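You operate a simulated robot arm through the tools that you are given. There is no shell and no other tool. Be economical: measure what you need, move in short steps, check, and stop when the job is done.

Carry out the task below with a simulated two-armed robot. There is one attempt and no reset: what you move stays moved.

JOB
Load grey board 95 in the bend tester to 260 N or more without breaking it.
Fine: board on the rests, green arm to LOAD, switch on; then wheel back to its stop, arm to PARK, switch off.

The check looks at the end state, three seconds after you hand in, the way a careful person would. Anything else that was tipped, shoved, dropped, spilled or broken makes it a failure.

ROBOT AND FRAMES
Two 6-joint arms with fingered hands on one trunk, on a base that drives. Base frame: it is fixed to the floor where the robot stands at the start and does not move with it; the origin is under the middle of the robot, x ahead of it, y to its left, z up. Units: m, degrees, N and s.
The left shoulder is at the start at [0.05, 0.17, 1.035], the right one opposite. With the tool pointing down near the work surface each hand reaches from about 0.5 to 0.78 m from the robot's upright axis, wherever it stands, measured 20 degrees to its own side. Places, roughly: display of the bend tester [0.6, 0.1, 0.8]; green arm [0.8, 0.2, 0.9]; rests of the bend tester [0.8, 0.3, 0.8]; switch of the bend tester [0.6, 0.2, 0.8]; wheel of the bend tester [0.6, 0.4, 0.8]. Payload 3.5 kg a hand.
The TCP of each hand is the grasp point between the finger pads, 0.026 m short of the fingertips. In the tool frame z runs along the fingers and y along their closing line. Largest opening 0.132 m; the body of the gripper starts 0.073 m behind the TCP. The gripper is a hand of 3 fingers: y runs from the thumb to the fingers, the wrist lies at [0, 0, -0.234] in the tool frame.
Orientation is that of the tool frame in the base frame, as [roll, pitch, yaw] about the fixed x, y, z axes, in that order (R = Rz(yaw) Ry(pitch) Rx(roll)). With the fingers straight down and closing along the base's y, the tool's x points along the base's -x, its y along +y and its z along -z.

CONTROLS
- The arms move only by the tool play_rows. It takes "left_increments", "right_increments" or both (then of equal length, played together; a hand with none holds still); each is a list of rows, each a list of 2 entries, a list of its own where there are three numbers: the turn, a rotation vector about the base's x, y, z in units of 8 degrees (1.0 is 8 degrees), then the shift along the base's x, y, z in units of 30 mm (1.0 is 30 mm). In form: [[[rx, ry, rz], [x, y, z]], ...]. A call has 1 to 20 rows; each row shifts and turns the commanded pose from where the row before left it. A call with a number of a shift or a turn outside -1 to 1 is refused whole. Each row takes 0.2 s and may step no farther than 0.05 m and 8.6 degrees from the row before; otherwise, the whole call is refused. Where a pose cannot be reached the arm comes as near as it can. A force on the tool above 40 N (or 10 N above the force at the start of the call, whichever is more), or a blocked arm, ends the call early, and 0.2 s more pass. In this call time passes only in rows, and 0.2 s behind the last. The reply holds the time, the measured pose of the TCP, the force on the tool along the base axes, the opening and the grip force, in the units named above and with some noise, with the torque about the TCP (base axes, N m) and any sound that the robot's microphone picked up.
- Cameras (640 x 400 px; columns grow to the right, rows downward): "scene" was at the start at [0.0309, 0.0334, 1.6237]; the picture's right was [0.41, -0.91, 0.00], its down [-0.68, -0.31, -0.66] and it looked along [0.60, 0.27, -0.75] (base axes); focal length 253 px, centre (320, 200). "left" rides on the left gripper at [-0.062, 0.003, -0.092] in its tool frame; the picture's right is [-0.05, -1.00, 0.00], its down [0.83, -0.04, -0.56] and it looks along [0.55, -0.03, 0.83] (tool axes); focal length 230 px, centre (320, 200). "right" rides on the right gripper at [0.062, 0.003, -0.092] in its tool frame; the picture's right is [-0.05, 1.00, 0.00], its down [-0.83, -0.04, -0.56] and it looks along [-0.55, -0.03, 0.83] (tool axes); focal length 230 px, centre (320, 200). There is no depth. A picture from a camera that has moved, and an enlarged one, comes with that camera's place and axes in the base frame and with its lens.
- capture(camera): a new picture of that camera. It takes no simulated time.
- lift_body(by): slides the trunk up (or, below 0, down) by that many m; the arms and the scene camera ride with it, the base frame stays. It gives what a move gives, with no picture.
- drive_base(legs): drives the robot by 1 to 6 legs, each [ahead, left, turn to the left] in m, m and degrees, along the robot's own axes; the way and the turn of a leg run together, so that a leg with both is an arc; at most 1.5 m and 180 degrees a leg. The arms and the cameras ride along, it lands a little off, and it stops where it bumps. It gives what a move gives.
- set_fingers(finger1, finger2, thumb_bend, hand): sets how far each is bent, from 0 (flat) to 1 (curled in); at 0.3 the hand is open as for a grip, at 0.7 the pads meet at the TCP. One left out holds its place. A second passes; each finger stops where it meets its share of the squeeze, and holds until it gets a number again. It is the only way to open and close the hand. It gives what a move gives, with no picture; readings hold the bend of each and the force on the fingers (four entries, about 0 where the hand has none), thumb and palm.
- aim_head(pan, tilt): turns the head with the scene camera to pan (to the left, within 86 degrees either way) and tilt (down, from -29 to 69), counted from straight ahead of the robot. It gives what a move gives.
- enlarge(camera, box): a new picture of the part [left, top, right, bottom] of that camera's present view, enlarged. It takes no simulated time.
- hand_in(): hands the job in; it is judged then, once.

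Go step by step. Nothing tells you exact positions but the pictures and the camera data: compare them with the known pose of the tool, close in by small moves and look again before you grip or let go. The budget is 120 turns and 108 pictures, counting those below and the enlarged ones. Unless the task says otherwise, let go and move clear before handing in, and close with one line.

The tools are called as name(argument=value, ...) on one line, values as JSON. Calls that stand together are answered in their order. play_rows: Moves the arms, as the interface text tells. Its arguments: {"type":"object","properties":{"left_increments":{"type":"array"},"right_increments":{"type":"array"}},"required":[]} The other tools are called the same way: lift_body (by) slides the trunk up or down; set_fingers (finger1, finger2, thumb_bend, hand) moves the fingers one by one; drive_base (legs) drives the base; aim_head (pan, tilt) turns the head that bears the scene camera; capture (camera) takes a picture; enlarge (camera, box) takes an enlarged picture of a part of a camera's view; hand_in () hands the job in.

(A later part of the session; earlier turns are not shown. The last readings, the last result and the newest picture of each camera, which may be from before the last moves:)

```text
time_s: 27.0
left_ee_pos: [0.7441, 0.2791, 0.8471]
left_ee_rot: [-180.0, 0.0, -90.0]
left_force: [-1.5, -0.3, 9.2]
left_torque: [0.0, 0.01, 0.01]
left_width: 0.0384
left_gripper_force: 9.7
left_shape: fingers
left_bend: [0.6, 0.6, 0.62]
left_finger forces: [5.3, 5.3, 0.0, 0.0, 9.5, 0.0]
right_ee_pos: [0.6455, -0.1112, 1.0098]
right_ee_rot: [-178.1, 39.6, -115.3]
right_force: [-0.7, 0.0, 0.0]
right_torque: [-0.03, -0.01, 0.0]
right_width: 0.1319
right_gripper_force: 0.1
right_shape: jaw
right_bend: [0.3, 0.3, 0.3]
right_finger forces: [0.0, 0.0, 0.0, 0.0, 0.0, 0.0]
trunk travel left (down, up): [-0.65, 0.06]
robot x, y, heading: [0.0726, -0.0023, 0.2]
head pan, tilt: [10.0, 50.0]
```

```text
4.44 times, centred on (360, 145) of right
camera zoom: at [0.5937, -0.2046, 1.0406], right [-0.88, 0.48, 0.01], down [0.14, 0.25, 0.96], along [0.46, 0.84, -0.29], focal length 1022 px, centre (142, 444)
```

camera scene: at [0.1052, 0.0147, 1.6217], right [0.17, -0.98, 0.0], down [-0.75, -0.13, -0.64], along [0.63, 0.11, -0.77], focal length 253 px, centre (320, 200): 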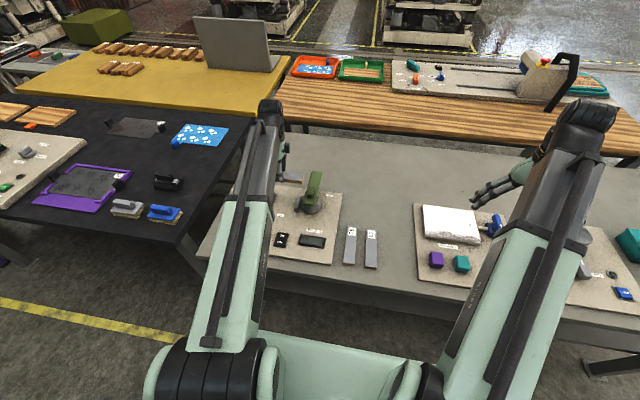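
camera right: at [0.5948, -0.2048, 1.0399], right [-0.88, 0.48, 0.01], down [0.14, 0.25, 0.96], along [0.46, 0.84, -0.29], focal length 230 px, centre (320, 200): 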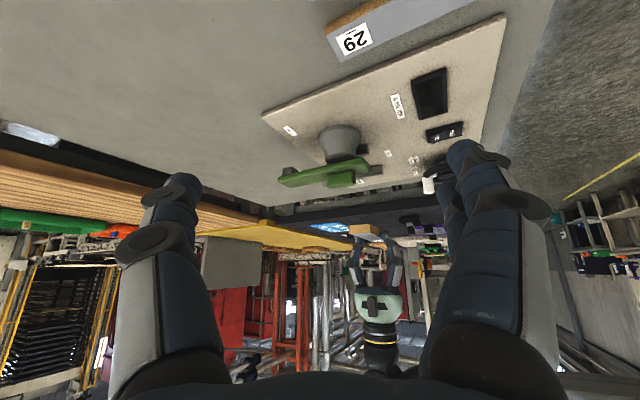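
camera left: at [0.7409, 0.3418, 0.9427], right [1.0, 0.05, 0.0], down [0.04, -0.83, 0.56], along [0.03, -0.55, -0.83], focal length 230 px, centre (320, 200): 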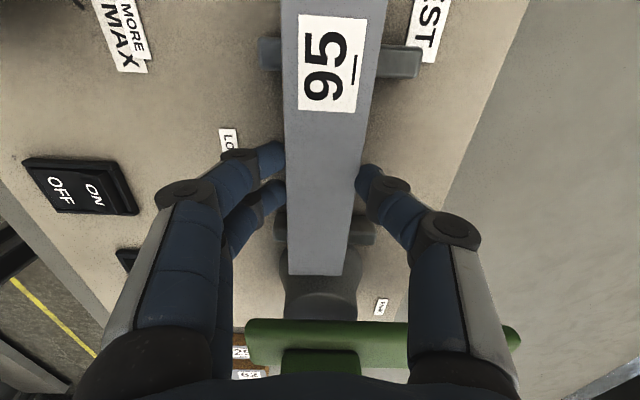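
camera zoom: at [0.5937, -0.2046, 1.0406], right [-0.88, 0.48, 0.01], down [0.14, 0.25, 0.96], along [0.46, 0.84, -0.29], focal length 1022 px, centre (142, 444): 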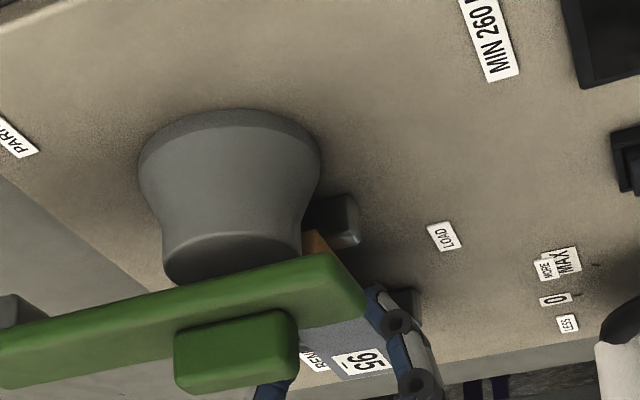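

Contact with 9 N and no torque: the board is seated on both rests. I open the fingers and rise.

set_fingers(hand="left", finger1=0.5, finger2=0.5, thumb_bend=0.5)

play_rows(left_increments=[[[0, 0, 0], [0, 0, 0.4]], [[0, 0, 0], [0, 0, 0.8]], [[0, 0, 0], [0, 0, 0.9]], [[0, 0, 0], [0, 0, 0.9]], [[0, 0, 0], [0, 0, 0.9]], [[0, 0, 0], [0, 0, 0.9]]])

capture(camera="left")

enlarge(camera="right", box=[260, 80, 460, 240])

```text
time_s: 28.0
left_ee_pos: [0.7443, 0.2791, 0.8462]
left_ee_rot: [-179.9, 0.0, -90.0]
left_force: [-0.1, -0.3, 0.4]
left_torque: [0.0, 0.02, 0.0]
left_width: 0.0672
left_gripper_force: 0.0
left_shape: fingers
left_bend: [0.5, 0.5, 0.5]
left_finger forces: [0.0, 0.0, 0.1, 0.1, 0.1, 0.0]
right_ee_pos: [0.646, -0.1098, 1.0096]
right_ee_rot: [-178.2, 39.7, -115.4]
right_force: [0.0, -0.6, -0.4]
right_torque: [-0.02, -0.02, 0.01]
right_width: 0.1317
right_gripper_force: 0.1
right_shape: jaw
right_bend: [0.3, 0.3, 0.3]
right_finger forces: [0.1, 0.0, 0.0, 0.0, 0.0, 0.0]
trunk travel left (down, up): [-0.65, 0.06]
robot x, y, heading: [0.0699, -0.0009, 0.0]
head pan, tilt: [10.0, 50.0]
```

```text
time_s: 29.4
left_ee_pos: [0.7452, 0.2802, 0.9894]
left_ee_rot: [179.9, 0.1, -90.0]
left_force: [0.3, 0.4, 0.1]
left_torque: [0.02, 0.0, 0.04]
left_width: 0.0671
left_gripper_force: 0.1
left_shape: fingers
left_bend: [0.5, 0.5, 0.5]
left_finger forces: [0.0, 0.0, 0.1, 0.1, 0.0, 0.0]
right_ee_pos: [0.6459, -0.1125, 1.0096]
right_ee_rot: [-178.2, 39.6, -115.3]
right_force: [-1.2, -0.3, -0.1]
right_torque: [0.01, 0.02, -0.04]
right_width: 0.1319
right_gripper_force: 0.0
right_shape: jaw
right_bend: [0.3, 0.3, 0.3]
right_finger forces: [0.0, 0.1, 0.0, 0.1, 0.1, 0.0]
trunk travel left (down, up): [-0.65, 0.06]
robot x, y, heading: [0.0696, -0.0013, -0.1]
head pan, tilt: [10.0, 50.0]
```

```text
77 pictures are left
camera left: at [0.7422, 0.3425, 1.0822], right [1.0, 0.05, 0.0], down [0.04, -0.83, 0.56], along [0.03, -0.55, -0.83], focal length 230 px, centre (320, 200)
```

left: 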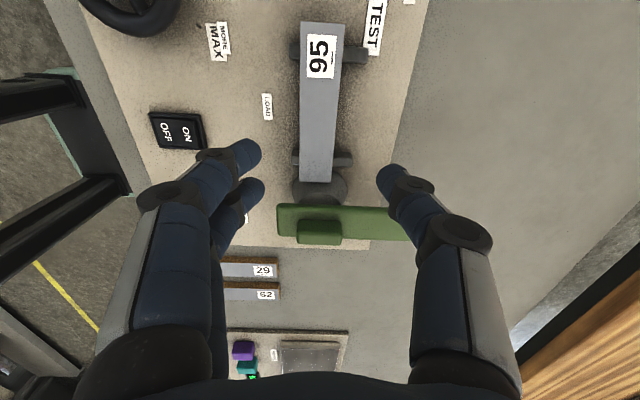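

```text
2.50 times, centred on (360, 160) of right
camera zoom: at [0.5943, -0.2044, 1.0401], right [-0.88, 0.48, 0.01], down [0.14, 0.25, 0.96], along [0.46, 0.84, -0.29], focal length 575 px, centre (220, 300)
```

zoom: 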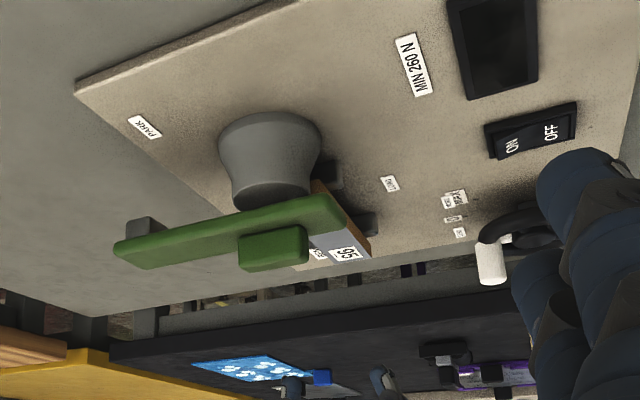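

The board sits evenly across both rests. Now I measure the green arm and its knob closely.

enlarge(camera="left", box=[240, 130, 430, 270])

enlarge(camera="scene", box=[290, 150, 350, 220])

```text
2.86 times, centred on (335, 200) of left
camera zoom: at [0.7422, 0.3425, 1.0822], right [1.0, 0.05, 0.0], down [0.04, -0.83, 0.56], along [0.03, -0.55, -0.83], focal length 657 px, centre (277, 200)
```

zoom: 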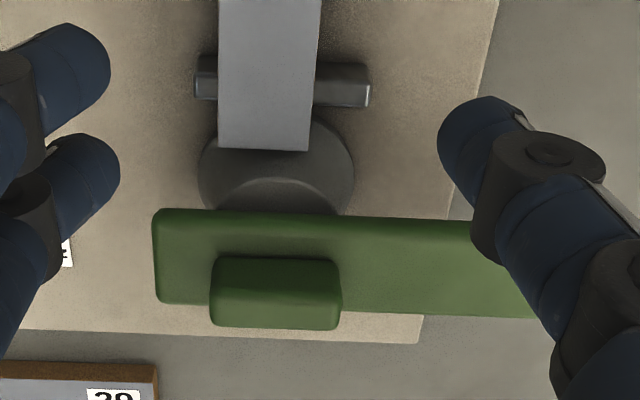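

```text
5.71 times, centred on (320, 185) of scene
camera zoom: at [0.105, 0.0146, 1.6217], right [0.17, -0.98, 0.0], down [-0.75, -0.13, -0.64], along [0.63, 0.11, -0.77], focal length 1448 px, centre (320, 286)
```

zoom: 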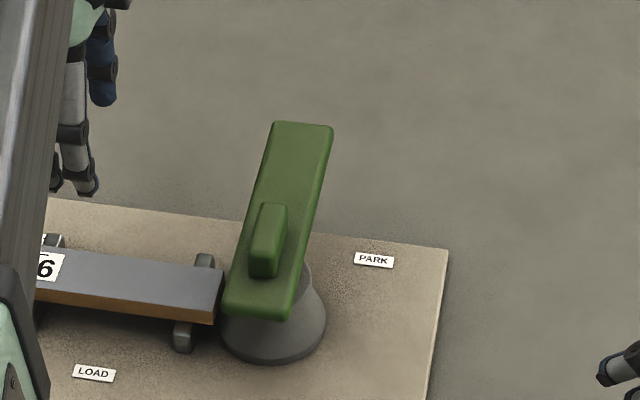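

The knob sits right over the pivot at about [0.752, 0.163], 53 × 20 mm, so the arm can be turned by a pure twist. I turn the hand back to close along y and position above it.

play_rows(left_increments=[[[0, 0, -0.75], [0.015, -0.26, 0]], [[0, 0, -0.75], [0.015, -0.26, 0]], [[0, 0, -0.75], [0.015, -0.26, 0]], [[0, 0, -0.75], [0.015, -0.26, 0]], [[0, 0, -0.75], [0.015, -0.26, 0]], [[0, 0, -0.75], [0.015, -0.26, 0]], [[0, 0, -0.75], [0.015, -0.26, 0]], [[0, 0, -0.75], [0.015, -0.26, 0]], [[0, 0, -0.75], [0.015, -0.26, 0]], [[0, 0, -0.75], [0.015, -0.26, 0]], [[0, 0, -0.75], [0.015, -0.26, 0]], [[0, 0, -0.75], [0.015, -0.26, 0]], [[0, 0, -0.75], [0.015, -0.26, 0]], [[0, 0, -0.75], [0.015, -0.26, 0]], [[0, 0, -0.75], [0.015, -0.26, 0]]])

set_fingers(hand="left", finger1=0.57, finger2=0.57, thumb_bend=0.57)

capture(camera="left")

capture(camera="right")

```text
time_s: 32.6
left_ee_pos: [0.749, 0.1619, 0.9892]
left_ee_rot: [-179.9, 0.0, 179.9]
left_force: [0.0, -0.3, -0.1]
left_torque: [-0.01, 0.01, -0.02]
left_width: 0.0675
left_gripper_force: 0.1
left_shape: fingers
left_bend: [0.5, 0.5, 0.5]
left_finger forces: [0.1, 0.0, 0.0, 0.1, 0.1, 0.0]
right_ee_pos: [0.6458, -0.1114, 1.008]
right_ee_rot: [-178.2, 39.6, -115.3]
right_force: [-0.7, -0.5, 0.2]
right_torque: [0.01, 0.01, -0.02]
right_width: 0.1321
right_gripper_force: 0.1
right_shape: jaw
right_bend: [0.3, 0.3, 0.3]
right_finger forces: [0.1, 0.1, 0.0, 0.0, 0.0, 0.0]
trunk travel left (down, up): [-0.65, 0.06]
robot x, y, heading: [0.0705, 0.0042, -0.1]
head pan, tilt: [10.0, 50.0]
```

```text
time_s: 33.6
left_ee_pos: [0.749, 0.1631, 0.9896]
left_ee_rot: [180.0, 0.0, 180.0]
left_force: [0.3, -0.1, 0.2]
left_torque: [0.0, -0.02, -0.02]
left_width: 0.0485
left_gripper_force: 0.0
left_shape: fingers
left_bend: [0.56, 0.56, 0.56]
left_finger forces: [0.0, 0.0, 0.0, 0.0, 0.0, 0.0]
right_ee_pos: [0.6455, -0.1114, 1.0078]
right_ee_rot: [-178.2, 39.6, -115.3]
right_force: [0.6, 0.2, 0.0]
right_torque: [0.0, -0.01, 0.0]
right_width: 0.1318
right_gripper_force: 0.0
right_shape: jaw
right_bend: [0.3, 0.3, 0.3]
right_finger forces: [0.0, 0.0, 0.1, 0.1, 0.0, 0.0]
trunk travel left (down, up): [-0.65, 0.06]
robot x, y, heading: [0.07, -0.0019, 0.1]
head pan, tilt: [10.0, 50.0]
```

```text
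73 pictures are left
camera left: at [0.8118, 0.1669, 1.0812], right [0.05, -1.0, 0.0], down [-0.83, -0.04, 0.56], along [-0.55, -0.03, -0.83], focal length 230 px, centre (320, 200)
```

left: 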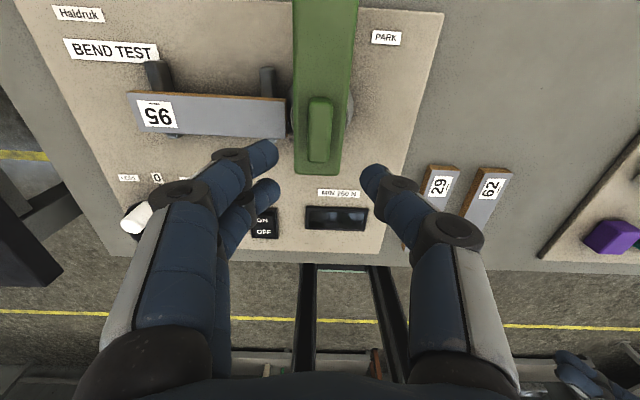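

```text
72 pictures are left
camera right: at [0.5944, -0.2043, 1.0401], right [-0.88, 0.48, 0.01], down [0.15, 0.25, 0.96], along [0.46, 0.84, -0.29], focal length 230 px, centre (320, 200)
```

right: 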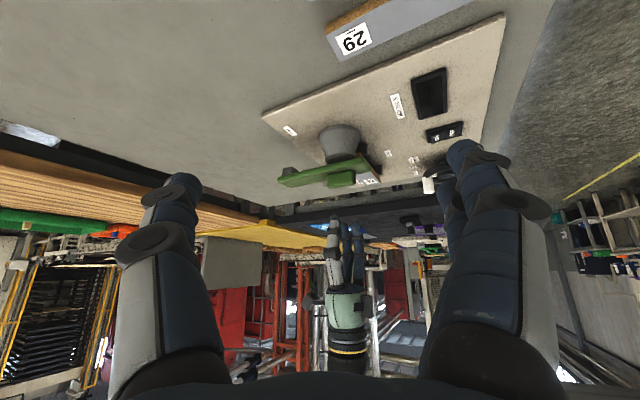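

Knob centre confirmed at [0.752, 0.163]. I descend toward it.

play_rows(left_increments=[[[0, 0, 0], [0.08, 0, -0.8]], [[0, 0, 0], [0, 0, -0.8]], [[0, 0, 0], [0, 0, -0.6]]])

capture(camera="left")

enlarge(camera="right", box=[270, 110, 430, 240])

```text
time_s: 34.4
left_ee_pos: [0.7527, 0.1636, 0.9219]
left_ee_rot: [180.0, 0.0, -180.0]
left_force: [-0.2, 0.3, 1.2]
left_torque: [0.01, 0.0, 0.0]
left_width: 0.0485
left_gripper_force: 0.2
left_shape: fingers
left_bend: [0.56, 0.56, 0.56]
left_finger forces: [0.1, 0.0, 0.0, 0.0, 0.1, 0.0]
right_ee_pos: [0.647, -0.1115, 1.0099]
right_ee_rot: [-178.2, 39.7, -115.4]
right_force: [-0.3, 0.4, -0.7]
right_torque: [0.01, 0.02, 0.01]
right_width: 0.132
right_gripper_force: 0.0
right_shape: jaw
right_bend: [0.3, 0.3, 0.3]
right_finger forces: [0.0, 0.1, 0.0, 0.1, 0.0, 0.0]
trunk travel left (down, up): [-0.65, 0.06]
robot x, y, heading: [0.0697, -0.0026, 0.0]
head pan, tilt: [10.0, 50.0]
```

```text
71 pictures are left
camera left: at [0.8149, 0.1664, 1.0152], right [0.05, -1.0, 0.0], down [-0.83, -0.04, 0.55], along [-0.55, -0.03, -0.83], focal length 230 px, centre (320, 200)
```

left: 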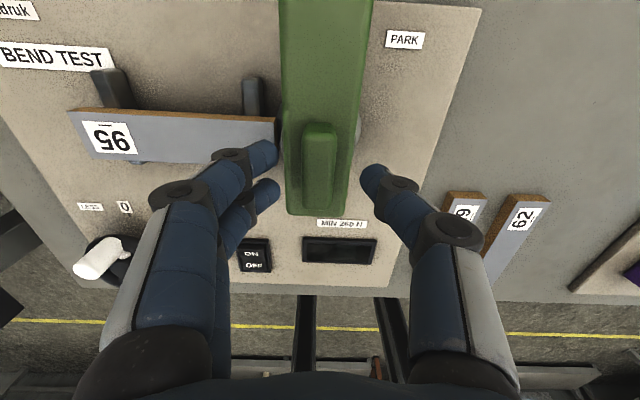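

```text
3.08 times, centred on (350, 175) of right
camera zoom: at [0.5944, -0.2043, 1.0401], right [-0.88, 0.48, 0.01], down [0.15, 0.25, 0.96], along [0.46, 0.84, -0.29], focal length 708 px, centre (228, 277)
```

zoom: 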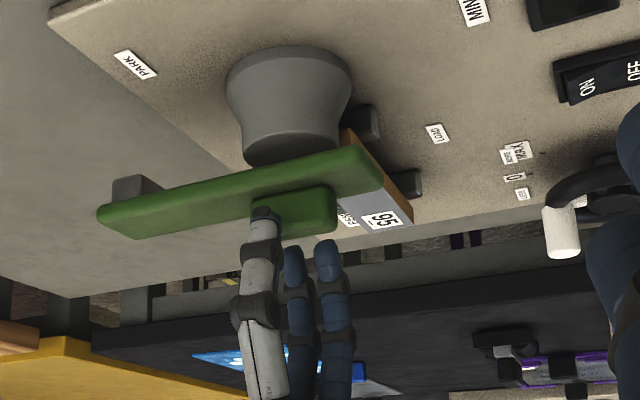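

play_rows(left_increments=[[[0, 0, 0], [0, 0, -0.2]], [[0, 0, 0], [0, 0, -0.2]], [[0, 0, 0], [0, 0, -0.15]]])

enlarge(camera="right", box=[270, 110, 430, 240])

```text
time_s: 35.2
left_ee_pos: [0.752, 0.1633, 0.9065]
left_ee_rot: [179.9, 0.0, 179.9]
left_force: [-0.1, 0.1, 0.2]
left_torque: [-0.02, 0.02, 0.0]
left_width: 0.0486
left_gripper_force: 0.0
left_shape: fingers
left_bend: [0.56, 0.56, 0.56]
left_finger forces: [0.0, 0.0, 0.1, 0.1, 0.0, 0.0]
right_ee_pos: [0.6452, -0.111, 1.0081]
right_ee_rot: [-178.1, 39.6, -115.3]
right_force: [-0.1, 0.1, -0.3]
right_torque: [0.0, 0.0, 0.01]
right_width: 0.1318
right_gripper_force: 0.0
right_shape: jaw
right_bend: [0.3, 0.3, 0.3]
right_finger forces: [0.0, 0.0, 0.0, 0.1, 0.1, 0.0]
trunk travel left (down, up): [-0.65, 0.06]
robot x, y, heading: [0.0693, 0.0018, 0.2]
head pan, tilt: [10.0, 50.0]
```

```text
3.08 times, centred on (350, 175) of right
camera zoom: at [0.5944, -0.2043, 1.0401], right [-0.88, 0.48, 0.01], down [0.15, 0.25, 0.96], along [0.46, 0.84, -0.29], focal length 708 px, centre (228, 277)
```

zoom: 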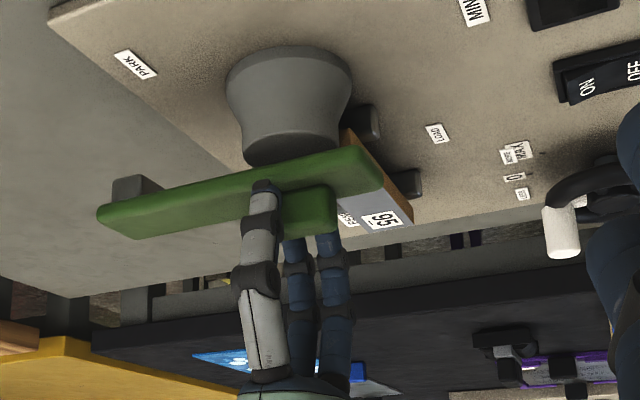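

Fingers straddle the knob. I close on it.

set_fingers(hand="left", finger1=0.75, finger2=0.75, thumb_bend=0.75)

capture(camera="left")

```text
time_s: 36.2
left_ee_pos: [0.7521, 0.1626, 0.9066]
left_ee_rot: [-180.0, -0.1, -180.0]
left_force: [-2.4, 5.0, -11.4]
left_torque: [-0.01, 0.04, 0.01]
left_width: 0.0188
left_gripper_force: 13.8
left_shape: fingers
left_bend: [0.7, 0.7, 0.68]
left_finger forces: [8.4, 8.4, 0.0, 0.0, 12.1, 0.0]
right_ee_pos: [0.6465, -0.1098, 1.008]
right_ee_rot: [-178.2, 39.5, -115.3]
right_force: [-0.8, 1.1, -0.1]
right_torque: [0.0, 0.03, -0.01]
right_width: 0.1322
right_gripper_force: 0.0
right_shape: jaw
right_bend: [0.3, 0.3, 0.3]
right_finger forces: [0.0, 0.0, 0.1, 0.0, 0.0, 0.0]
trunk travel left (down, up): [-0.65, 0.06]
robot x, y, heading: [0.0699, 0.0018, -0.1]
head pan, tilt: [10.0, 50.0]
```

```text
68 pictures are left
camera left: at [0.8145, 0.167, 0.9983], right [0.05, -1.0, 0.0], down [-0.83, -0.04, 0.56], along [-0.56, -0.03, -0.83], focal length 230 px, centre (320, 200)
```

left: 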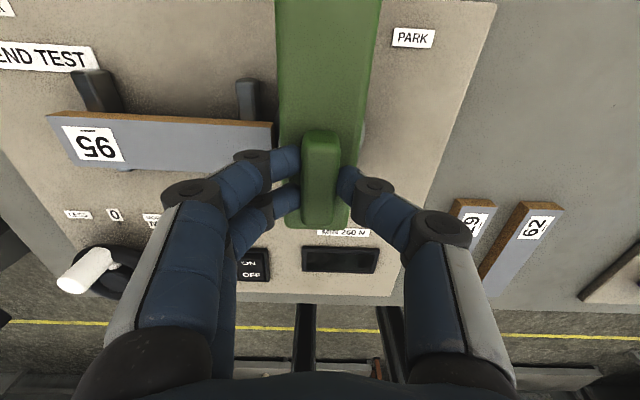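

Knob gripped. I start the twist toward LOAD with a few small rows.

play_rows(left_increments=[[[0, 0, 0.6], [0, 0, 0]], [[0, 0, 0.6], [0, 0, 0]], [[0, 0, 0.6], [0, 0, 0]]])

capture(camera="left")

```text
time_s: 37.0
left_ee_pos: [0.7544, 0.1631, 0.9067]
left_ee_rot: [179.9, -0.1, -165.6]
left_force: [-4.6, 5.3, -12.8]
left_torque: [0.04, 0.05, 0.0]
left_width: 0.0188
left_gripper_force: 13.8
left_shape: fingers
left_bend: [0.7, 0.7, 0.68]
left_finger forces: [8.5, 8.6, 0.0, 0.0, 10.9, 0.0]
right_ee_pos: [0.6449, -0.1109, 1.0088]
right_ee_rot: [-178.3, 39.5, -115.3]
right_force: [0.1, -0.3, 0.2]
right_torque: [0.02, 0.02, -0.04]
right_width: 0.1318
right_gripper_force: 0.1
right_shape: jaw
right_bend: [0.3, 0.3, 0.3]
right_finger forces: [0.1, 0.0, 0.0, 0.0, 0.1, 0.1]
trunk travel left (down, up): [-0.65, 0.06]
robot x, y, heading: [0.0739, 0.0039, 0.0]
head pan, tilt: [10.0, 50.0]
```

```text
67 pictures are left
camera left: at [0.812, 0.1825, 0.9984], right [0.3, -0.95, 0.0], down [-0.79, -0.25, 0.56], along [-0.53, -0.17, -0.83], focal length 230 px, centre (320, 200)
```

left: 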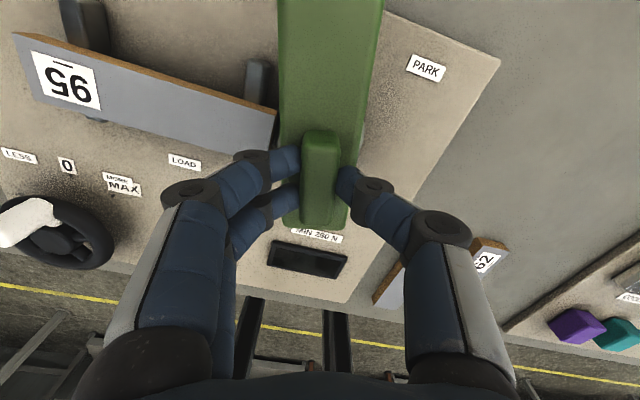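

The arm turns freely with the hand. I continue to a full quarter turn.

play_rows(left_increments=[[[0, 0, 0.75], [0, 0, 0]], [[0, 0, 0.75], [0, 0, 0]], [[0, 0, 0.75], [0, 0, 0]], [[0, 0, 0.75], [0, 0, 0]], [[0, 0, 0.75], [0, 0, 0]], [[0, 0, 0.75], [0, 0, 0]], [[0, 0, 0.75], [0, 0, 0]], [[0, 0, 0.75], [0, 0, 0]], [[0, 0, 0.75], [0, 0, 0]], [[0, 0, 0.75], [0, 0, 0]], [[0, 0, 0.75], [0, 0, 0]], [[0, 0, 0.75], [0, 0, 0]]])

capture(camera="left")

enlarge(camera="scene", box=[224, 150, 352, 260])

```text
time_s: 39.6
left_ee_pos: [0.7523, 0.1668, 0.9059]
left_ee_rot: [-179.9, -0.4, -97.2]
left_force: [-7.5, -20.0, -11.6]
left_torque: [-0.42, 0.08, 0.03]
left_width: 0.0186
left_gripper_force: 14.4
left_shape: fingers
left_bend: [0.7, 0.7, 0.68]
left_finger forces: [7.9, 8.3, 0.1, 0.0, 12.1, 0.0]
left hand out of reach, approached as far as the arm can: row 12
right_ee_pos: [0.6455, -0.1151, 1.0087]
right_ee_rot: [-178.1, 39.6, -115.5]
right_force: [-0.4, 0.2, 0.7]
right_torque: [-0.02, -0.04, 0.0]
right_width: 0.1319
right_gripper_force: 0.1
right_shape: jaw
right_bend: [0.3, 0.3, 0.3]
right_finger forces: [0.0, 0.1, 0.0, 0.0, 0.0, 0.0]
trunk travel left (down, up): [-0.65, 0.06]
robot x, y, heading: [0.0681, 0.0001, 0.1]
head pan, tilt: [10.0, 50.0]
```

```text
66 pictures are left
camera left: at [0.7575, 0.2299, 0.9979], right [1.0, -0.08, 0.0], down [-0.06, -0.82, 0.56], along [-0.04, -0.56, -0.83], focal length 230 px, centre (320, 200)
```

left: 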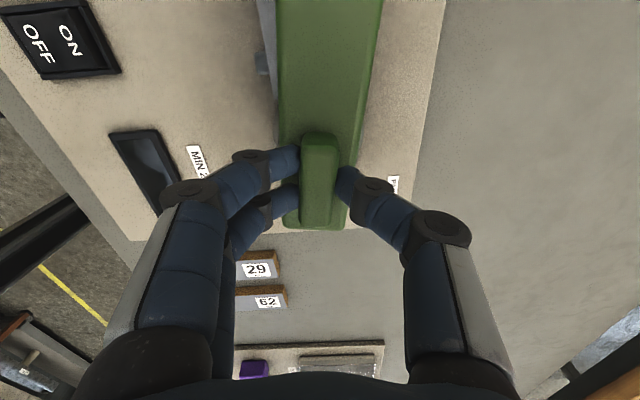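

```text
3.64 times, centred on (288, 205) of scene
camera zoom: at [0.1054, 0.0125, 1.6217], right [0.17, -0.98, 0.0], down [-0.75, -0.13, -0.64], along [0.63, 0.11, -0.77], focal length 922 px, centre (436, 182)
```

zoom: 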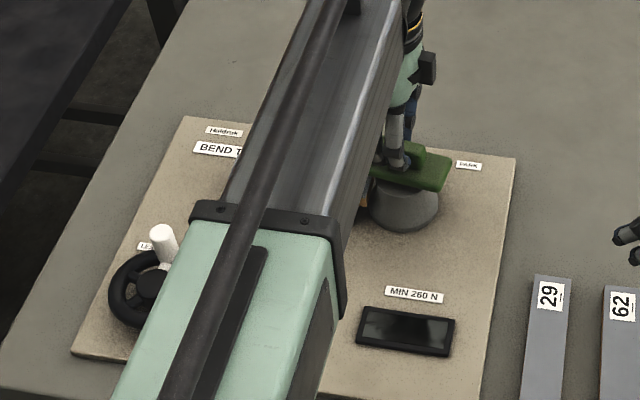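

The arm now lies near the +y direction, and the wrist reached its limit. I release and rise to see how it sits.

set_fingers(hand="left", finger1=0.55, finger2=0.55, thumb_bend=0.55)

play_rows(left_increments=[[[0, 0, 0], [0, 0, 0.6]], [[0, 0, 0], [0, 0, 0.9]], [[0, 0, 0], [0, 0, 0.9]], [[0, 0, 0], [0, 0, 0.9]]])

capture(camera="left")

capture(camera="right")

```text
time_s: 40.6
left_ee_pos: [0.7521, 0.1735, 0.9067]
left_ee_rot: [-180.0, -0.2, -97.2]
left_force: [0.7, -0.3, 0.3]
left_torque: [-0.01, -0.03, -0.01]
left_width: 0.0506
left_gripper_force: 0.1
left_shape: fingers
left_bend: [0.55, 0.55, 0.55]
left_finger forces: [0.1, 0.0, 0.1, 0.0, 0.0, 0.0]
right_ee_pos: [0.6452, -0.1114, 1.0085]
right_ee_rot: [-178.1, 39.6, -115.2]
right_force: [0.1, 0.3, 0.3]
right_torque: [0.0, 0.03, -0.02]
right_width: 0.1319
right_gripper_force: 0.0
right_shape: jaw
right_bend: [0.3, 0.3, 0.3]
right_finger forces: [0.0, 0.0, 0.0, 0.1, 0.0, 0.1]
trunk travel left (down, up): [-0.65, 0.06]
robot x, y, heading: [0.0713, -0.0002, 0.0]
head pan, tilt: [10.0, 50.0]
```

```text
time_s: 41.6
left_ee_pos: [0.751, 0.1737, 1.0057]
left_ee_rot: [-180.0, -0.1, -97.2]
left_force: [-0.4, 0.5, -0.9]
left_torque: [-0.01, -0.01, 0.02]
left_width: 0.0506
left_gripper_force: 0.0
left_shape: fingers
left_bend: [0.55, 0.55, 0.55]
left_finger forces: [0.0, 0.1, 0.0, 0.1, 0.0, 0.1]
right_ee_pos: [0.6452, -0.1108, 1.0098]
right_ee_rot: [-178.2, 39.6, -115.3]
right_force: [0.3, -0.5, 0.4]
right_torque: [0.03, 0.01, -0.01]
right_width: 0.132
right_gripper_force: 0.1
right_shape: jaw
right_bend: [0.3, 0.3, 0.3]
right_finger forces: [0.0, 0.1, 0.0, 0.0, 0.0, 0.0]
trunk travel left (down, up): [-0.65, 0.06]
robot x, y, heading: [0.0687, 0.0018, -0.0]
head pan, tilt: [10.0, 50.0]
```

```text
64 pictures are left
camera left: at [0.7572, 0.2359, 1.0974], right [1.0, -0.07, 0.0], down [-0.06, -0.83, 0.56], along [-0.04, -0.56, -0.83], focal length 230 px, centre (320, 200)
```

left: 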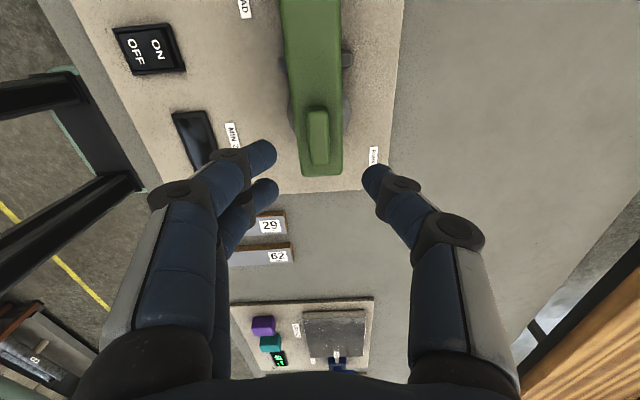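

```text
63 pictures are left
camera right: at [0.5943, -0.2044, 1.0401], right [-0.88, 0.48, 0.01], down [0.14, 0.25, 0.96], along [0.46, 0.84, -0.29], focal length 230 px, centre (320, 200)
```

right: 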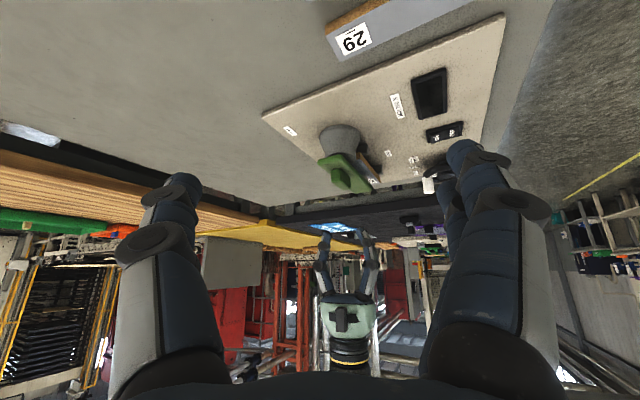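

play_rows(left_increments=[[[0, 0, 0.3], [0, 0.9, 0.1]], [[0, 0, 0.3], [0, 0.9, 0.1]], [[0, 0, 0.3], [0, 0.9, 0.1]], [[0, 0, 0], [0, 0.9, 0.1]], [[0, 0, 0], [0, 0.9, 0.1]]])

capture(camera="left")

```text
time_s: 42.8
left_ee_pos: [0.7511, 0.3078, 1.021]
left_ee_rot: [-180.0, -0.2, -89.9]
left_force: [-0.4, -0.1, -0.2]
left_torque: [0.01, 0.02, 0.05]
left_width: 0.0505
left_gripper_force: 0.1
left_shape: fingers
left_bend: [0.55, 0.55, 0.55]
left_finger forces: [0.0, 0.0, 0.0, 0.1, 0.0, 0.0]
right_ee_pos: [0.6464, -0.1104, 1.0093]
right_ee_rot: [-178.1, 39.6, -115.3]
right_force: [0.3, 0.0, -0.2]
right_torque: [0.02, 0.01, -0.03]
right_width: 0.1318
right_gripper_force: 0.0
right_shape: jaw
right_bend: [0.3, 0.3, 0.3]
right_finger forces: [0.1, 0.0, 0.0, 0.0, 0.0, 0.1]
trunk travel left (down, up): [-0.65, 0.06]
robot x, y, heading: [0.0679, 0.0034, 0.0]
head pan, tilt: [10.0, 50.0]
```

```text
62 pictures are left
camera left: at [0.7495, 0.3717, 1.1126], right [1.0, 0.05, 0.0], down [0.04, -0.83, 0.56], along [0.03, -0.56, -0.83], focal length 230 px, centre (320, 200)
```

left: 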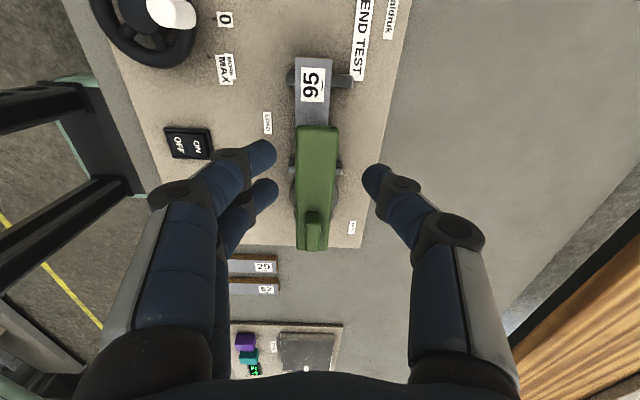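

The arm is aligned exactly over the board's middle, its tip beside the LOAD label. Next the switch: ON half near [0.588, 0.248]. I curl the two fingers and keep the thumb as a pointer, and check the shape.

set_fingers(hand="left", finger1=1.0, finger2=1.0, thumb_bend=0.45)

capture(camera="left")

enlarge(camera="right", box=[270, 150, 450, 330])

```text
time_s: 43.8
left_ee_pos: [0.7513, 0.3097, 1.0205]
left_ee_rot: [-180.0, -0.2, -89.9]
left_force: [0.3, 0.8, 0.0]
left_torque: [0.0, -0.05, 0.04]
left_width: 0.0477
left_gripper_force: 0.1
left_shape: fingers
left_bend: [1.0, 1.0, 0.45]
left_finger forces: [0.0, 0.0, 0.1, 0.0, 0.1, 0.0]
right_ee_pos: [0.6461, -0.1113, 1.0082]
right_ee_rot: [-178.2, 39.6, -115.3]
right_force: [-0.5, 0.3, 0.2]
right_torque: [-0.01, -0.02, 0.0]
right_width: 0.1319
right_gripper_force: 0.2
right_shape: jaw
right_bend: [0.3, 0.3, 0.3]
right_finger forces: [0.0, 0.0, 0.0, 0.1, 0.0, 0.0]
trunk travel left (down, up): [-0.65, 0.06]
robot x, y, heading: [0.0707, -0.0036, -0.3]
head pan, tilt: [10.0, 50.0]
```

```text
61 pictures are left
camera left: at [0.7494, 0.3714, 1.1127], right [1.0, 0.05, 0.0], down [0.04, -0.83, 0.56], along [0.03, -0.56, -0.83], focal length 230 px, centre (320, 200)
```

left: 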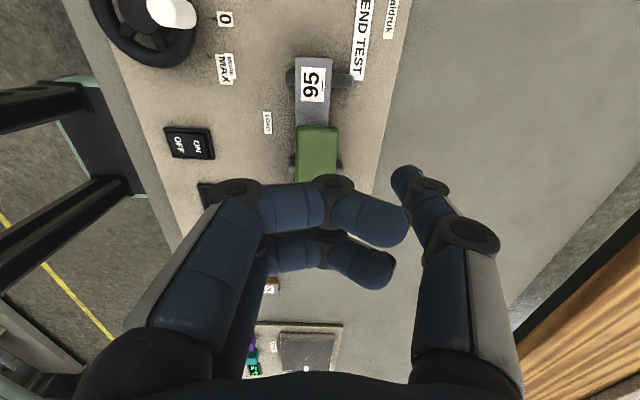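

```text
2.22 times, centred on (360, 240) of right
camera zoom: at [0.5944, -0.2043, 1.0401], right [-0.88, 0.48, 0.01], down [0.15, 0.25, 0.96], along [0.46, 0.84, -0.29], focal length 511 px, centre (231, 111)
```

zoom: 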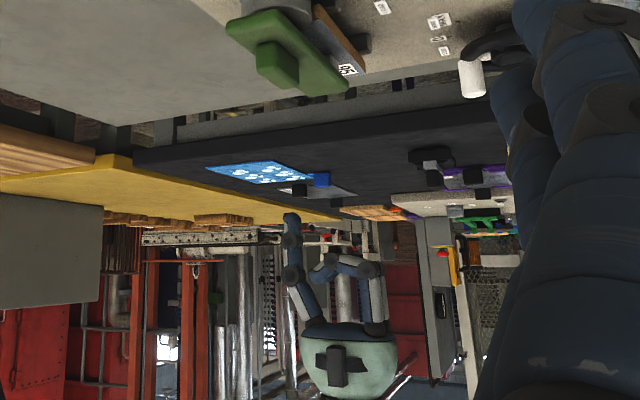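

The thumb reaches about 40 mm lower than the curled fingers, at 45 mm to the thumb side of the TCP. I move so that the thumb is above the ON half.

play_rows(left_increments=[[[0, 0, -0.75], [-0.358, -0.035, -0.1]], [[0, 0, -0.75], [-0.358, -0.035, -0.1]], [[0, 0, -0.75], [-0.358, -0.035, -0.1]], [[0, 0, -0.75], [-0.358, -0.035, -0.1]], [[0, 0, -0.75], [-0.358, -0.035, -0.1]], [[0, 0, -0.75], [-0.358, -0.035, -0.1]], [[0, 0, -0.75], [-0.358, -0.035, -0.1]], [[0, 0, -0.75], [-0.358, -0.035, -0.1]], [[0, 0, -0.75], [-0.358, -0.035, -0.1]], [[0, 0, -0.75], [-0.358, -0.035, -0.1]], [[0, 0, -0.75], [-0.358, -0.035, -0.2]], [[0, 0, -0.75], [-0.358, -0.035, -0.2]], [[0, 0, -0.75], [-0.358, -0.035, -0.3]], [[0, 0, -0.75], [-0.358, -0.035, -0.3]], [[0, 0, -0.75], [-0.358, -0.035, -0.3]]])

capture(camera="left")

enlarge(camera="right", box=[320, 70, 520, 230])

```text
time_s: 47.0
left_ee_pos: [0.5926, 0.292, 0.9527]
left_ee_rot: [180.0, -0.3, -180.0]
left_force: [0.0, 0.0, 0.5]
left_torque: [-0.02, -0.01, 0.0]
left_width: 0.0476
left_gripper_force: 0.0
left_shape: fingers
left_bend: [1.0, 1.0, 0.45]
left_finger forces: [0.0, 0.0, 0.0, 0.1, 0.1, 0.0]
right_ee_pos: [0.6467, -0.1109, 1.0088]
right_ee_rot: [-178.2, 39.6, -115.3]
right_force: [0.1, -0.4, 0.5]
right_torque: [-0.01, -0.01, -0.05]
right_width: 0.1321
right_gripper_force: 0.2
right_shape: jaw
right_bend: [0.3, 0.3, 0.3]
right_finger forces: [0.0, 0.0, 0.0, 0.0, 0.1, 0.0]
trunk travel left (down, up): [-0.65, 0.06]
robot x, y, heading: [0.0709, -0.0011, 0.2]
head pan, tilt: [10.0, 50.0]
```

```text
59 pictures are left
camera left: at [0.6543, 0.2957, 1.0439], right [0.05, -1.0, 0.0], down [-0.83, -0.04, 0.56], along [-0.56, -0.03, -0.83], focal length 230 px, centre (320, 200)
```

left: 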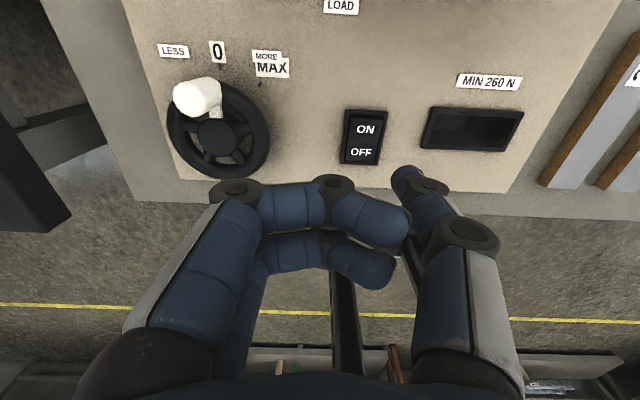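

```text
2.50 times, centred on (420, 150) of right
camera zoom: at [0.5943, -0.2044, 1.0402], right [-0.88, 0.48, 0.01], down [0.14, 0.25, 0.96], along [0.46, 0.84, -0.29], focal length 575 px, centre (70, 325)
```

zoom: 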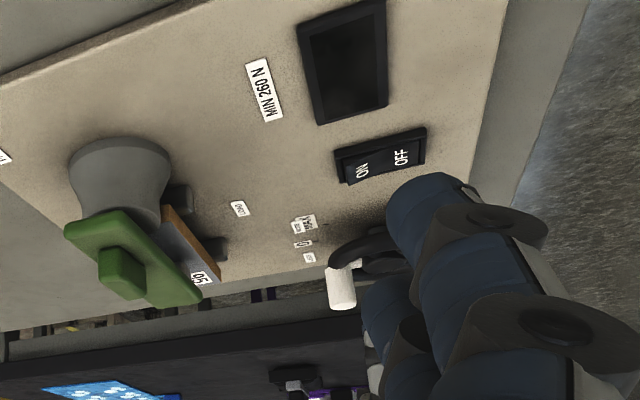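

Thumb is over the ON end at about [0.593, 0.245]. I descend to about 25 mm above and look.

play_rows(left_increments=[[[0, 0, 0], [0, 0, -0.9]], [[0, 0, 0], [0, 0, -0.9]], [[0, 0, 0], [0, 0, -0.7]]])

capture(camera="left")

enlarge(camera="right", box=[360, 80, 480, 180])

```text
time_s: 47.8
left_ee_pos: [0.5917, 0.2928, 0.8773]
left_ee_rot: [179.9, -0.2, -179.9]
left_force: [-0.5, 0.1, -0.3]
left_torque: [0.02, -0.02, -0.01]
left_width: 0.0475
left_gripper_force: 0.0
left_shape: fingers
left_bend: [1.0, 1.0, 0.45]
left_finger forces: [0.0, 0.0, 0.0, 0.0, 0.0, 0.0]
right_ee_pos: [0.6459, -0.112, 1.0079]
right_ee_rot: [-178.2, 39.6, -115.2]
right_force: [0.1, 0.1, -0.6]
right_torque: [-0.01, -0.01, 0.0]
right_width: 0.1319
right_gripper_force: 0.0
right_shape: jaw
right_bend: [0.3, 0.3, 0.3]
right_finger forces: [0.1, 0.0, 0.0, 0.0, 0.0, 0.0]
trunk travel left (down, up): [-0.65, 0.06]
robot x, y, heading: [0.0738, 0.0032, -0.1]
head pan, tilt: [10.0, 50.0]
```

```text
57 pictures are left
camera left: at [0.6539, 0.2961, 0.968], right [0.05, -1.0, 0.0], down [-0.83, -0.04, 0.56], along [-0.56, -0.03, -0.83], focal length 230 px, centre (320, 200)
```

left: 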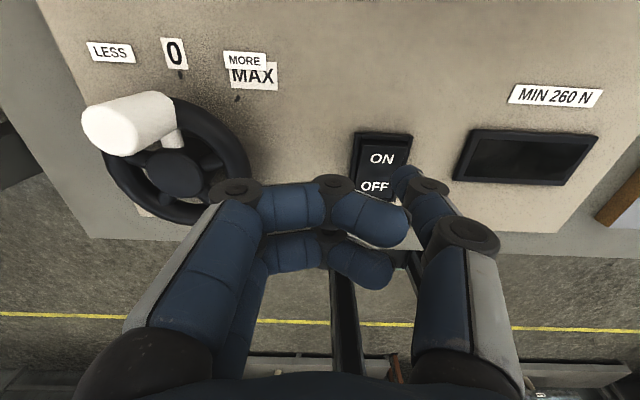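

```text
4.00 times, centred on (420, 130) of right
camera zoom: at [0.5944, -0.2043, 1.0401], right [-0.88, 0.48, 0.01], down [0.15, 0.25, 0.96], along [0.46, 0.84, -0.29], focal length 920 px, centre (-80, 480)
```

zoom: 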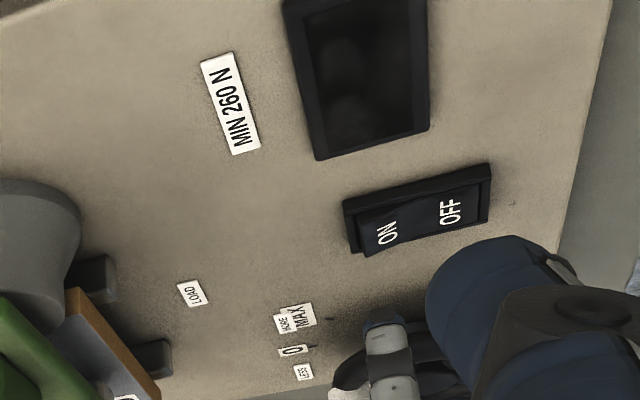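

play_rows(left_increments=[[[0, 0, 0], [0, 0, -0.3]], [[0, 0, 0], [0, 0, -0.3]], [[0, 0, 0], [0, 0, -0.15]], [[0, 0, 0], [0, 0, -0.1]]])

capture(camera="left")

enlarge(camera="right", box=[360, 80, 480, 180])

```text
time_s: 48.8
left_ee_pos: [0.5917, 0.2905, 0.8511]
left_ee_rot: [179.9, -0.2, -179.8]
left_force: [0.0, -0.4, -0.6]
left_torque: [0.02, -0.03, 0.0]
left_width: 0.0477
left_gripper_force: 0.0
left_shape: fingers
left_bend: [1.0, 1.0, 0.45]
left_finger forces: [0.0, 0.1, 0.0, 0.1, 0.0, 0.0]
right_ee_pos: [0.6463, -0.1124, 1.0088]
right_ee_rot: [-178.1, 39.6, -115.3]
right_force: [0.4, 0.3, 0.2]
right_torque: [0.0, 0.03, 0.02]
right_width: 0.1318
right_gripper_force: 0.0
right_shape: jaw
right_bend: [0.3, 0.3, 0.3]
right_finger forces: [0.0, 0.1, 0.0, 0.0, 0.0, 0.0]
trunk travel left (down, up): [-0.65, 0.06]
robot x, y, heading: [0.0671, -0.003, -0.1]
head pan, tilt: [10.0, 50.0]
```

```text
55 pictures are left
camera left: at [0.6537, 0.2957, 0.9428], right [0.05, -1.0, 0.0], down [-0.83, -0.04, 0.56], along [-0.56, -0.03, -0.83], focal length 230 px, centre (320, 200)
```

left: 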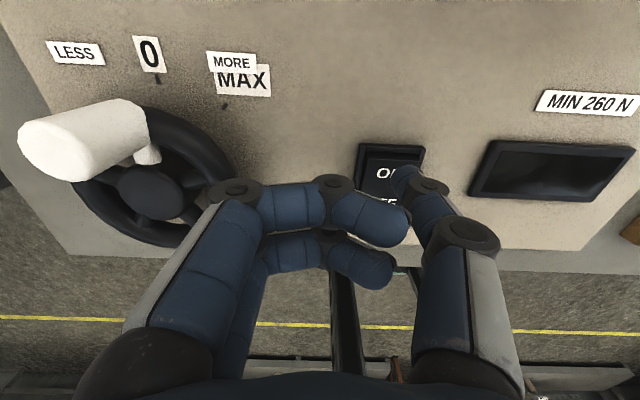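

```text
4.00 times, centred on (420, 130) of right
camera zoom: at [0.5944, -0.2043, 1.0401], right [-0.88, 0.48, 0.01], down [0.15, 0.25, 0.96], along [0.46, 0.84, -0.29], focal length 920 px, centre (-80, 480)
```

zoom: 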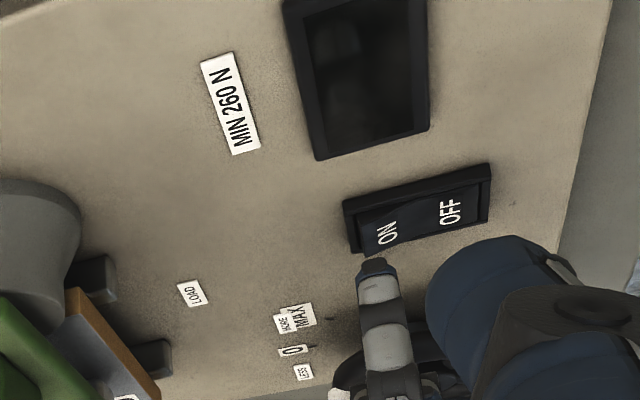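

play_rows(left_increments=[[[0, 0, 0], [0, 0, -0.2]], [[0, 0, 0], [0, 0, -0.2]], [[0, 0, 0], [0, 0, -0.2]]])

capture(camera="left")

```text
time_s: 49.6
left_ee_pos: [0.5918, 0.2915, 0.8334]
left_ee_rot: [179.9, -0.2, -179.9]
left_force: [-0.1, -0.9, -0.2]
left_torque: [-0.02, 0.0, 0.03]
left_width: 0.0474
left_gripper_force: 0.1
left_shape: fingers
left_bend: [1.0, 1.0, 0.45]
left_finger forces: [0.0, 0.1, 0.0, 0.1, 0.1, 0.1]
right_ee_pos: [0.6445, -0.1109, 1.0097]
right_ee_rot: [-178.2, 39.6, -115.3]
right_force: [0.1, 0.6, 0.0]
right_torque: [-0.01, -0.04, 0.02]
right_width: 0.132
right_gripper_force: 0.1
right_shape: jaw
right_bend: [0.3, 0.3, 0.3]
right_finger forces: [0.1, 0.0, 0.1, 0.0, 0.0, 0.0]
trunk travel left (down, up): [-0.65, 0.06]
robot x, y, heading: [0.0695, 0.002, -0.3]
head pan, tilt: [10.0, 50.0]
heard: click
```

```text
53 pictures are left
camera left: at [0.6545, 0.2956, 0.9246], right [0.05, -1.0, 0.0], down [-0.83, -0.04, 0.56], along [-0.56, -0.03, -0.83], focal length 230 px, centre (320, 200)
```

left: 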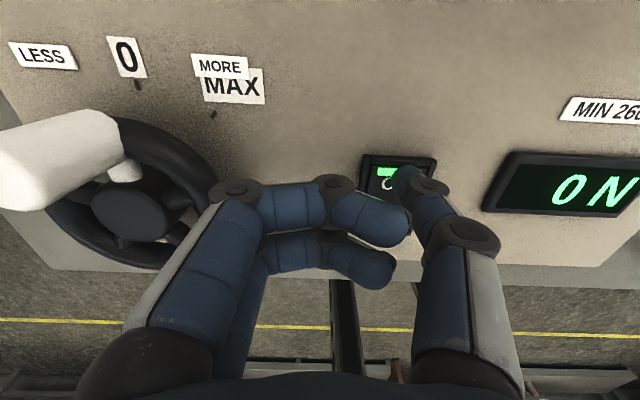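

The switch clicked, and the display shows "0 N". I rise, open the hand and go over the wheel's white knob (estimated [0.617, 0.384], top z ≈ 0.865).

play_rows(left_increments=[[[0, 0, 0], [0, 0, 0.9]], [[0, 0, 0], [0, 0, 0.9]], [[0, 0, 0], [0, 0, 0.9]], [[0, 0, 0], [0, 0, 0.9]], [[0, 0, 0], [0.2, 0.8, 0.6]], [[0, 0, 0], [0.25, 0.8, 0]], [[0, 0, 0], [0.3, 0.8, 0]], [[0, 0, 0], [0.1, 0.65, 0]]])

set_fingers(hand="left", finger1=0.5, finger2=0.5, thumb_bend=0.5)

capture(camera="left")

capture(camera="right")

```text
time_s: 51.4
left_ee_pos: [0.6187, 0.3846, 0.9591]
left_ee_rot: [180.0, -0.1, 180.0]
left_force: [-0.2, 0.3, -1.0]
left_torque: [-0.03, 0.0, 0.02]
left_width: 0.0478
left_gripper_force: 0.0
left_shape: fingers
left_bend: [1.0, 1.0, 0.45]
left_finger forces: [0.0, 0.0, 0.0, 0.0, 0.1, 0.0]
right_ee_pos: [0.6448, -0.1107, 1.0082]
right_ee_rot: [-178.3, 39.7, -115.3]
right_force: [-0.5, 0.1, 0.3]
right_torque: [-0.01, -0.01, 0.03]
right_width: 0.132
right_gripper_force: 0.0
right_shape: jaw
right_bend: [0.3, 0.3, 0.3]
right_finger forces: [0.1, 0.0, 0.0, 0.0, 0.0, 0.1]
trunk travel left (down, up): [-0.65, 0.06]
robot x, y, heading: [0.0701, 0.0012, 0.2]
head pan, tilt: [10.0, 50.0]
```

```text
time_s: 52.4
left_ee_pos: [0.6167, 0.3832, 0.9586]
left_ee_rot: [-179.9, -0.1, -179.9]
left_force: [0.8, 0.0, -0.4]
left_torque: [-0.03, 0.0, -0.03]
left_width: 0.0677
left_gripper_force: 0.0
left_shape: fingers
left_bend: [0.5, 0.5, 0.5]
left_finger forces: [0.1, 0.0, 0.1, 0.0, 0.0, 0.0]
right_ee_pos: [0.6451, -0.1114, 1.0075]
right_ee_rot: [-178.3, 39.6, -115.2]
right_force: [0.3, -0.7, -0.4]
right_torque: [0.03, 0.0, 0.0]
right_width: 0.1319
right_gripper_force: 0.1
right_shape: jaw
right_bend: [0.3, 0.3, 0.3]
right_finger forces: [0.0, 0.0, 0.0, 0.0, 0.1, 0.0]
trunk travel left (down, up): [-0.65, 0.06]
robot x, y, heading: [0.0663, -0.0001, 0.0]
head pan, tilt: [10.0, 50.0]
```

```text
52 pictures are left
camera left: at [0.6796, 0.3881, 1.0509], right [0.05, -1.0, 0.0], down [-0.83, -0.04, 0.56], along [-0.56, -0.03, -0.83], focal length 230 px, centre (320, 200)
```

left: 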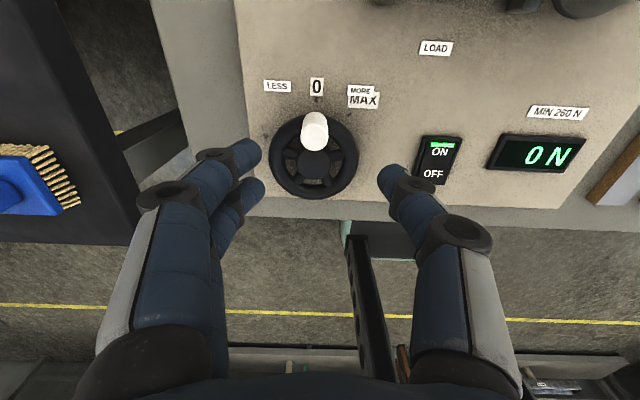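

```text
51 pictures are left
camera right: at [0.5943, -0.2043, 1.0401], right [-0.88, 0.48, 0.01], down [0.15, 0.25, 0.96], along [0.46, 0.84, -0.29], focal length 230 px, centre (320, 200)
```

right: 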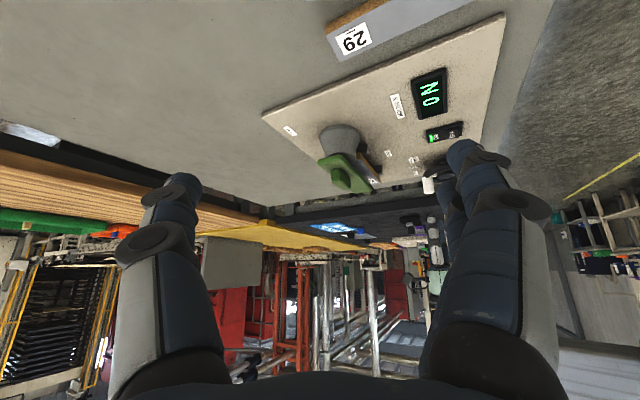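

I now see knob centre ≈ [0.615, 0.389], hub ≈ [0.575, 0.389] (radius 40 mm), at the 0 mark, with the display in the hand camera's view. I descend around the knob.

play_rows(left_increments=[[[0, 0, 0], [-0.05, 0.17, -0.8]], [[0, 0, 0], [0, 0, -0.8]], [[0, 0, 0], [0, 0, -0.6]], [[0, 0, 0], [0, 0, -0.4]]])

capture(camera="left")

```text
time_s: 53.4
left_ee_pos: [0.6164, 0.3896, 0.8814]
left_ee_rot: [180.0, -0.2, -179.9]
left_force: [0.8, 0.2, 0.0]
left_torque: [-0.01, -0.01, 0.02]
left_width: 0.0677
left_gripper_force: 0.1
left_shape: fingers
left_bend: [0.5, 0.5, 0.5]
left_finger forces: [0.0, 0.0, 0.1, 0.0, 0.0, 0.0]
right_ee_pos: [0.6456, -0.1118, 1.0083]
right_ee_rot: [-178.2, 39.6, -115.3]
right_force: [-0.6, -0.1, 0.0]
right_torque: [-0.04, 0.0, -0.01]
right_width: 0.1318
right_gripper_force: 0.1
right_shape: jaw
right_bend: [0.3, 0.3, 0.3]
right_finger forces: [0.0, 0.1, 0.1, 0.0, 0.1, 0.1]
trunk travel left (down, up): [-0.65, 0.06]
robot x, y, heading: [0.0731, -0.0005, -0.0]
head pan, tilt: [10.0, 50.0]
```

```text
50 pictures are left
camera left: at [0.6789, 0.3931, 0.9725], right [0.05, -1.0, 0.0], down [-0.83, -0.04, 0.56], along [-0.56, -0.03, -0.83], focal length 230 px, centre (320, 200)
```

left: 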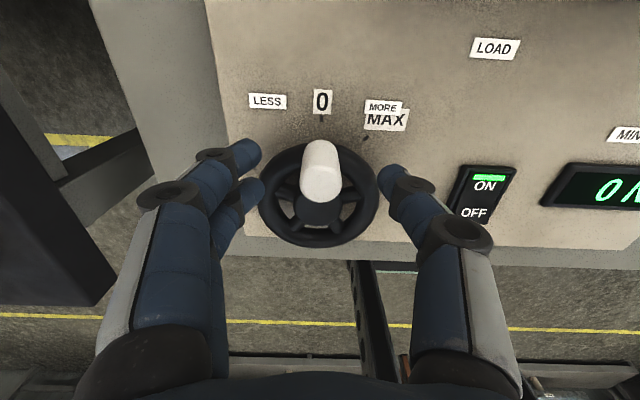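

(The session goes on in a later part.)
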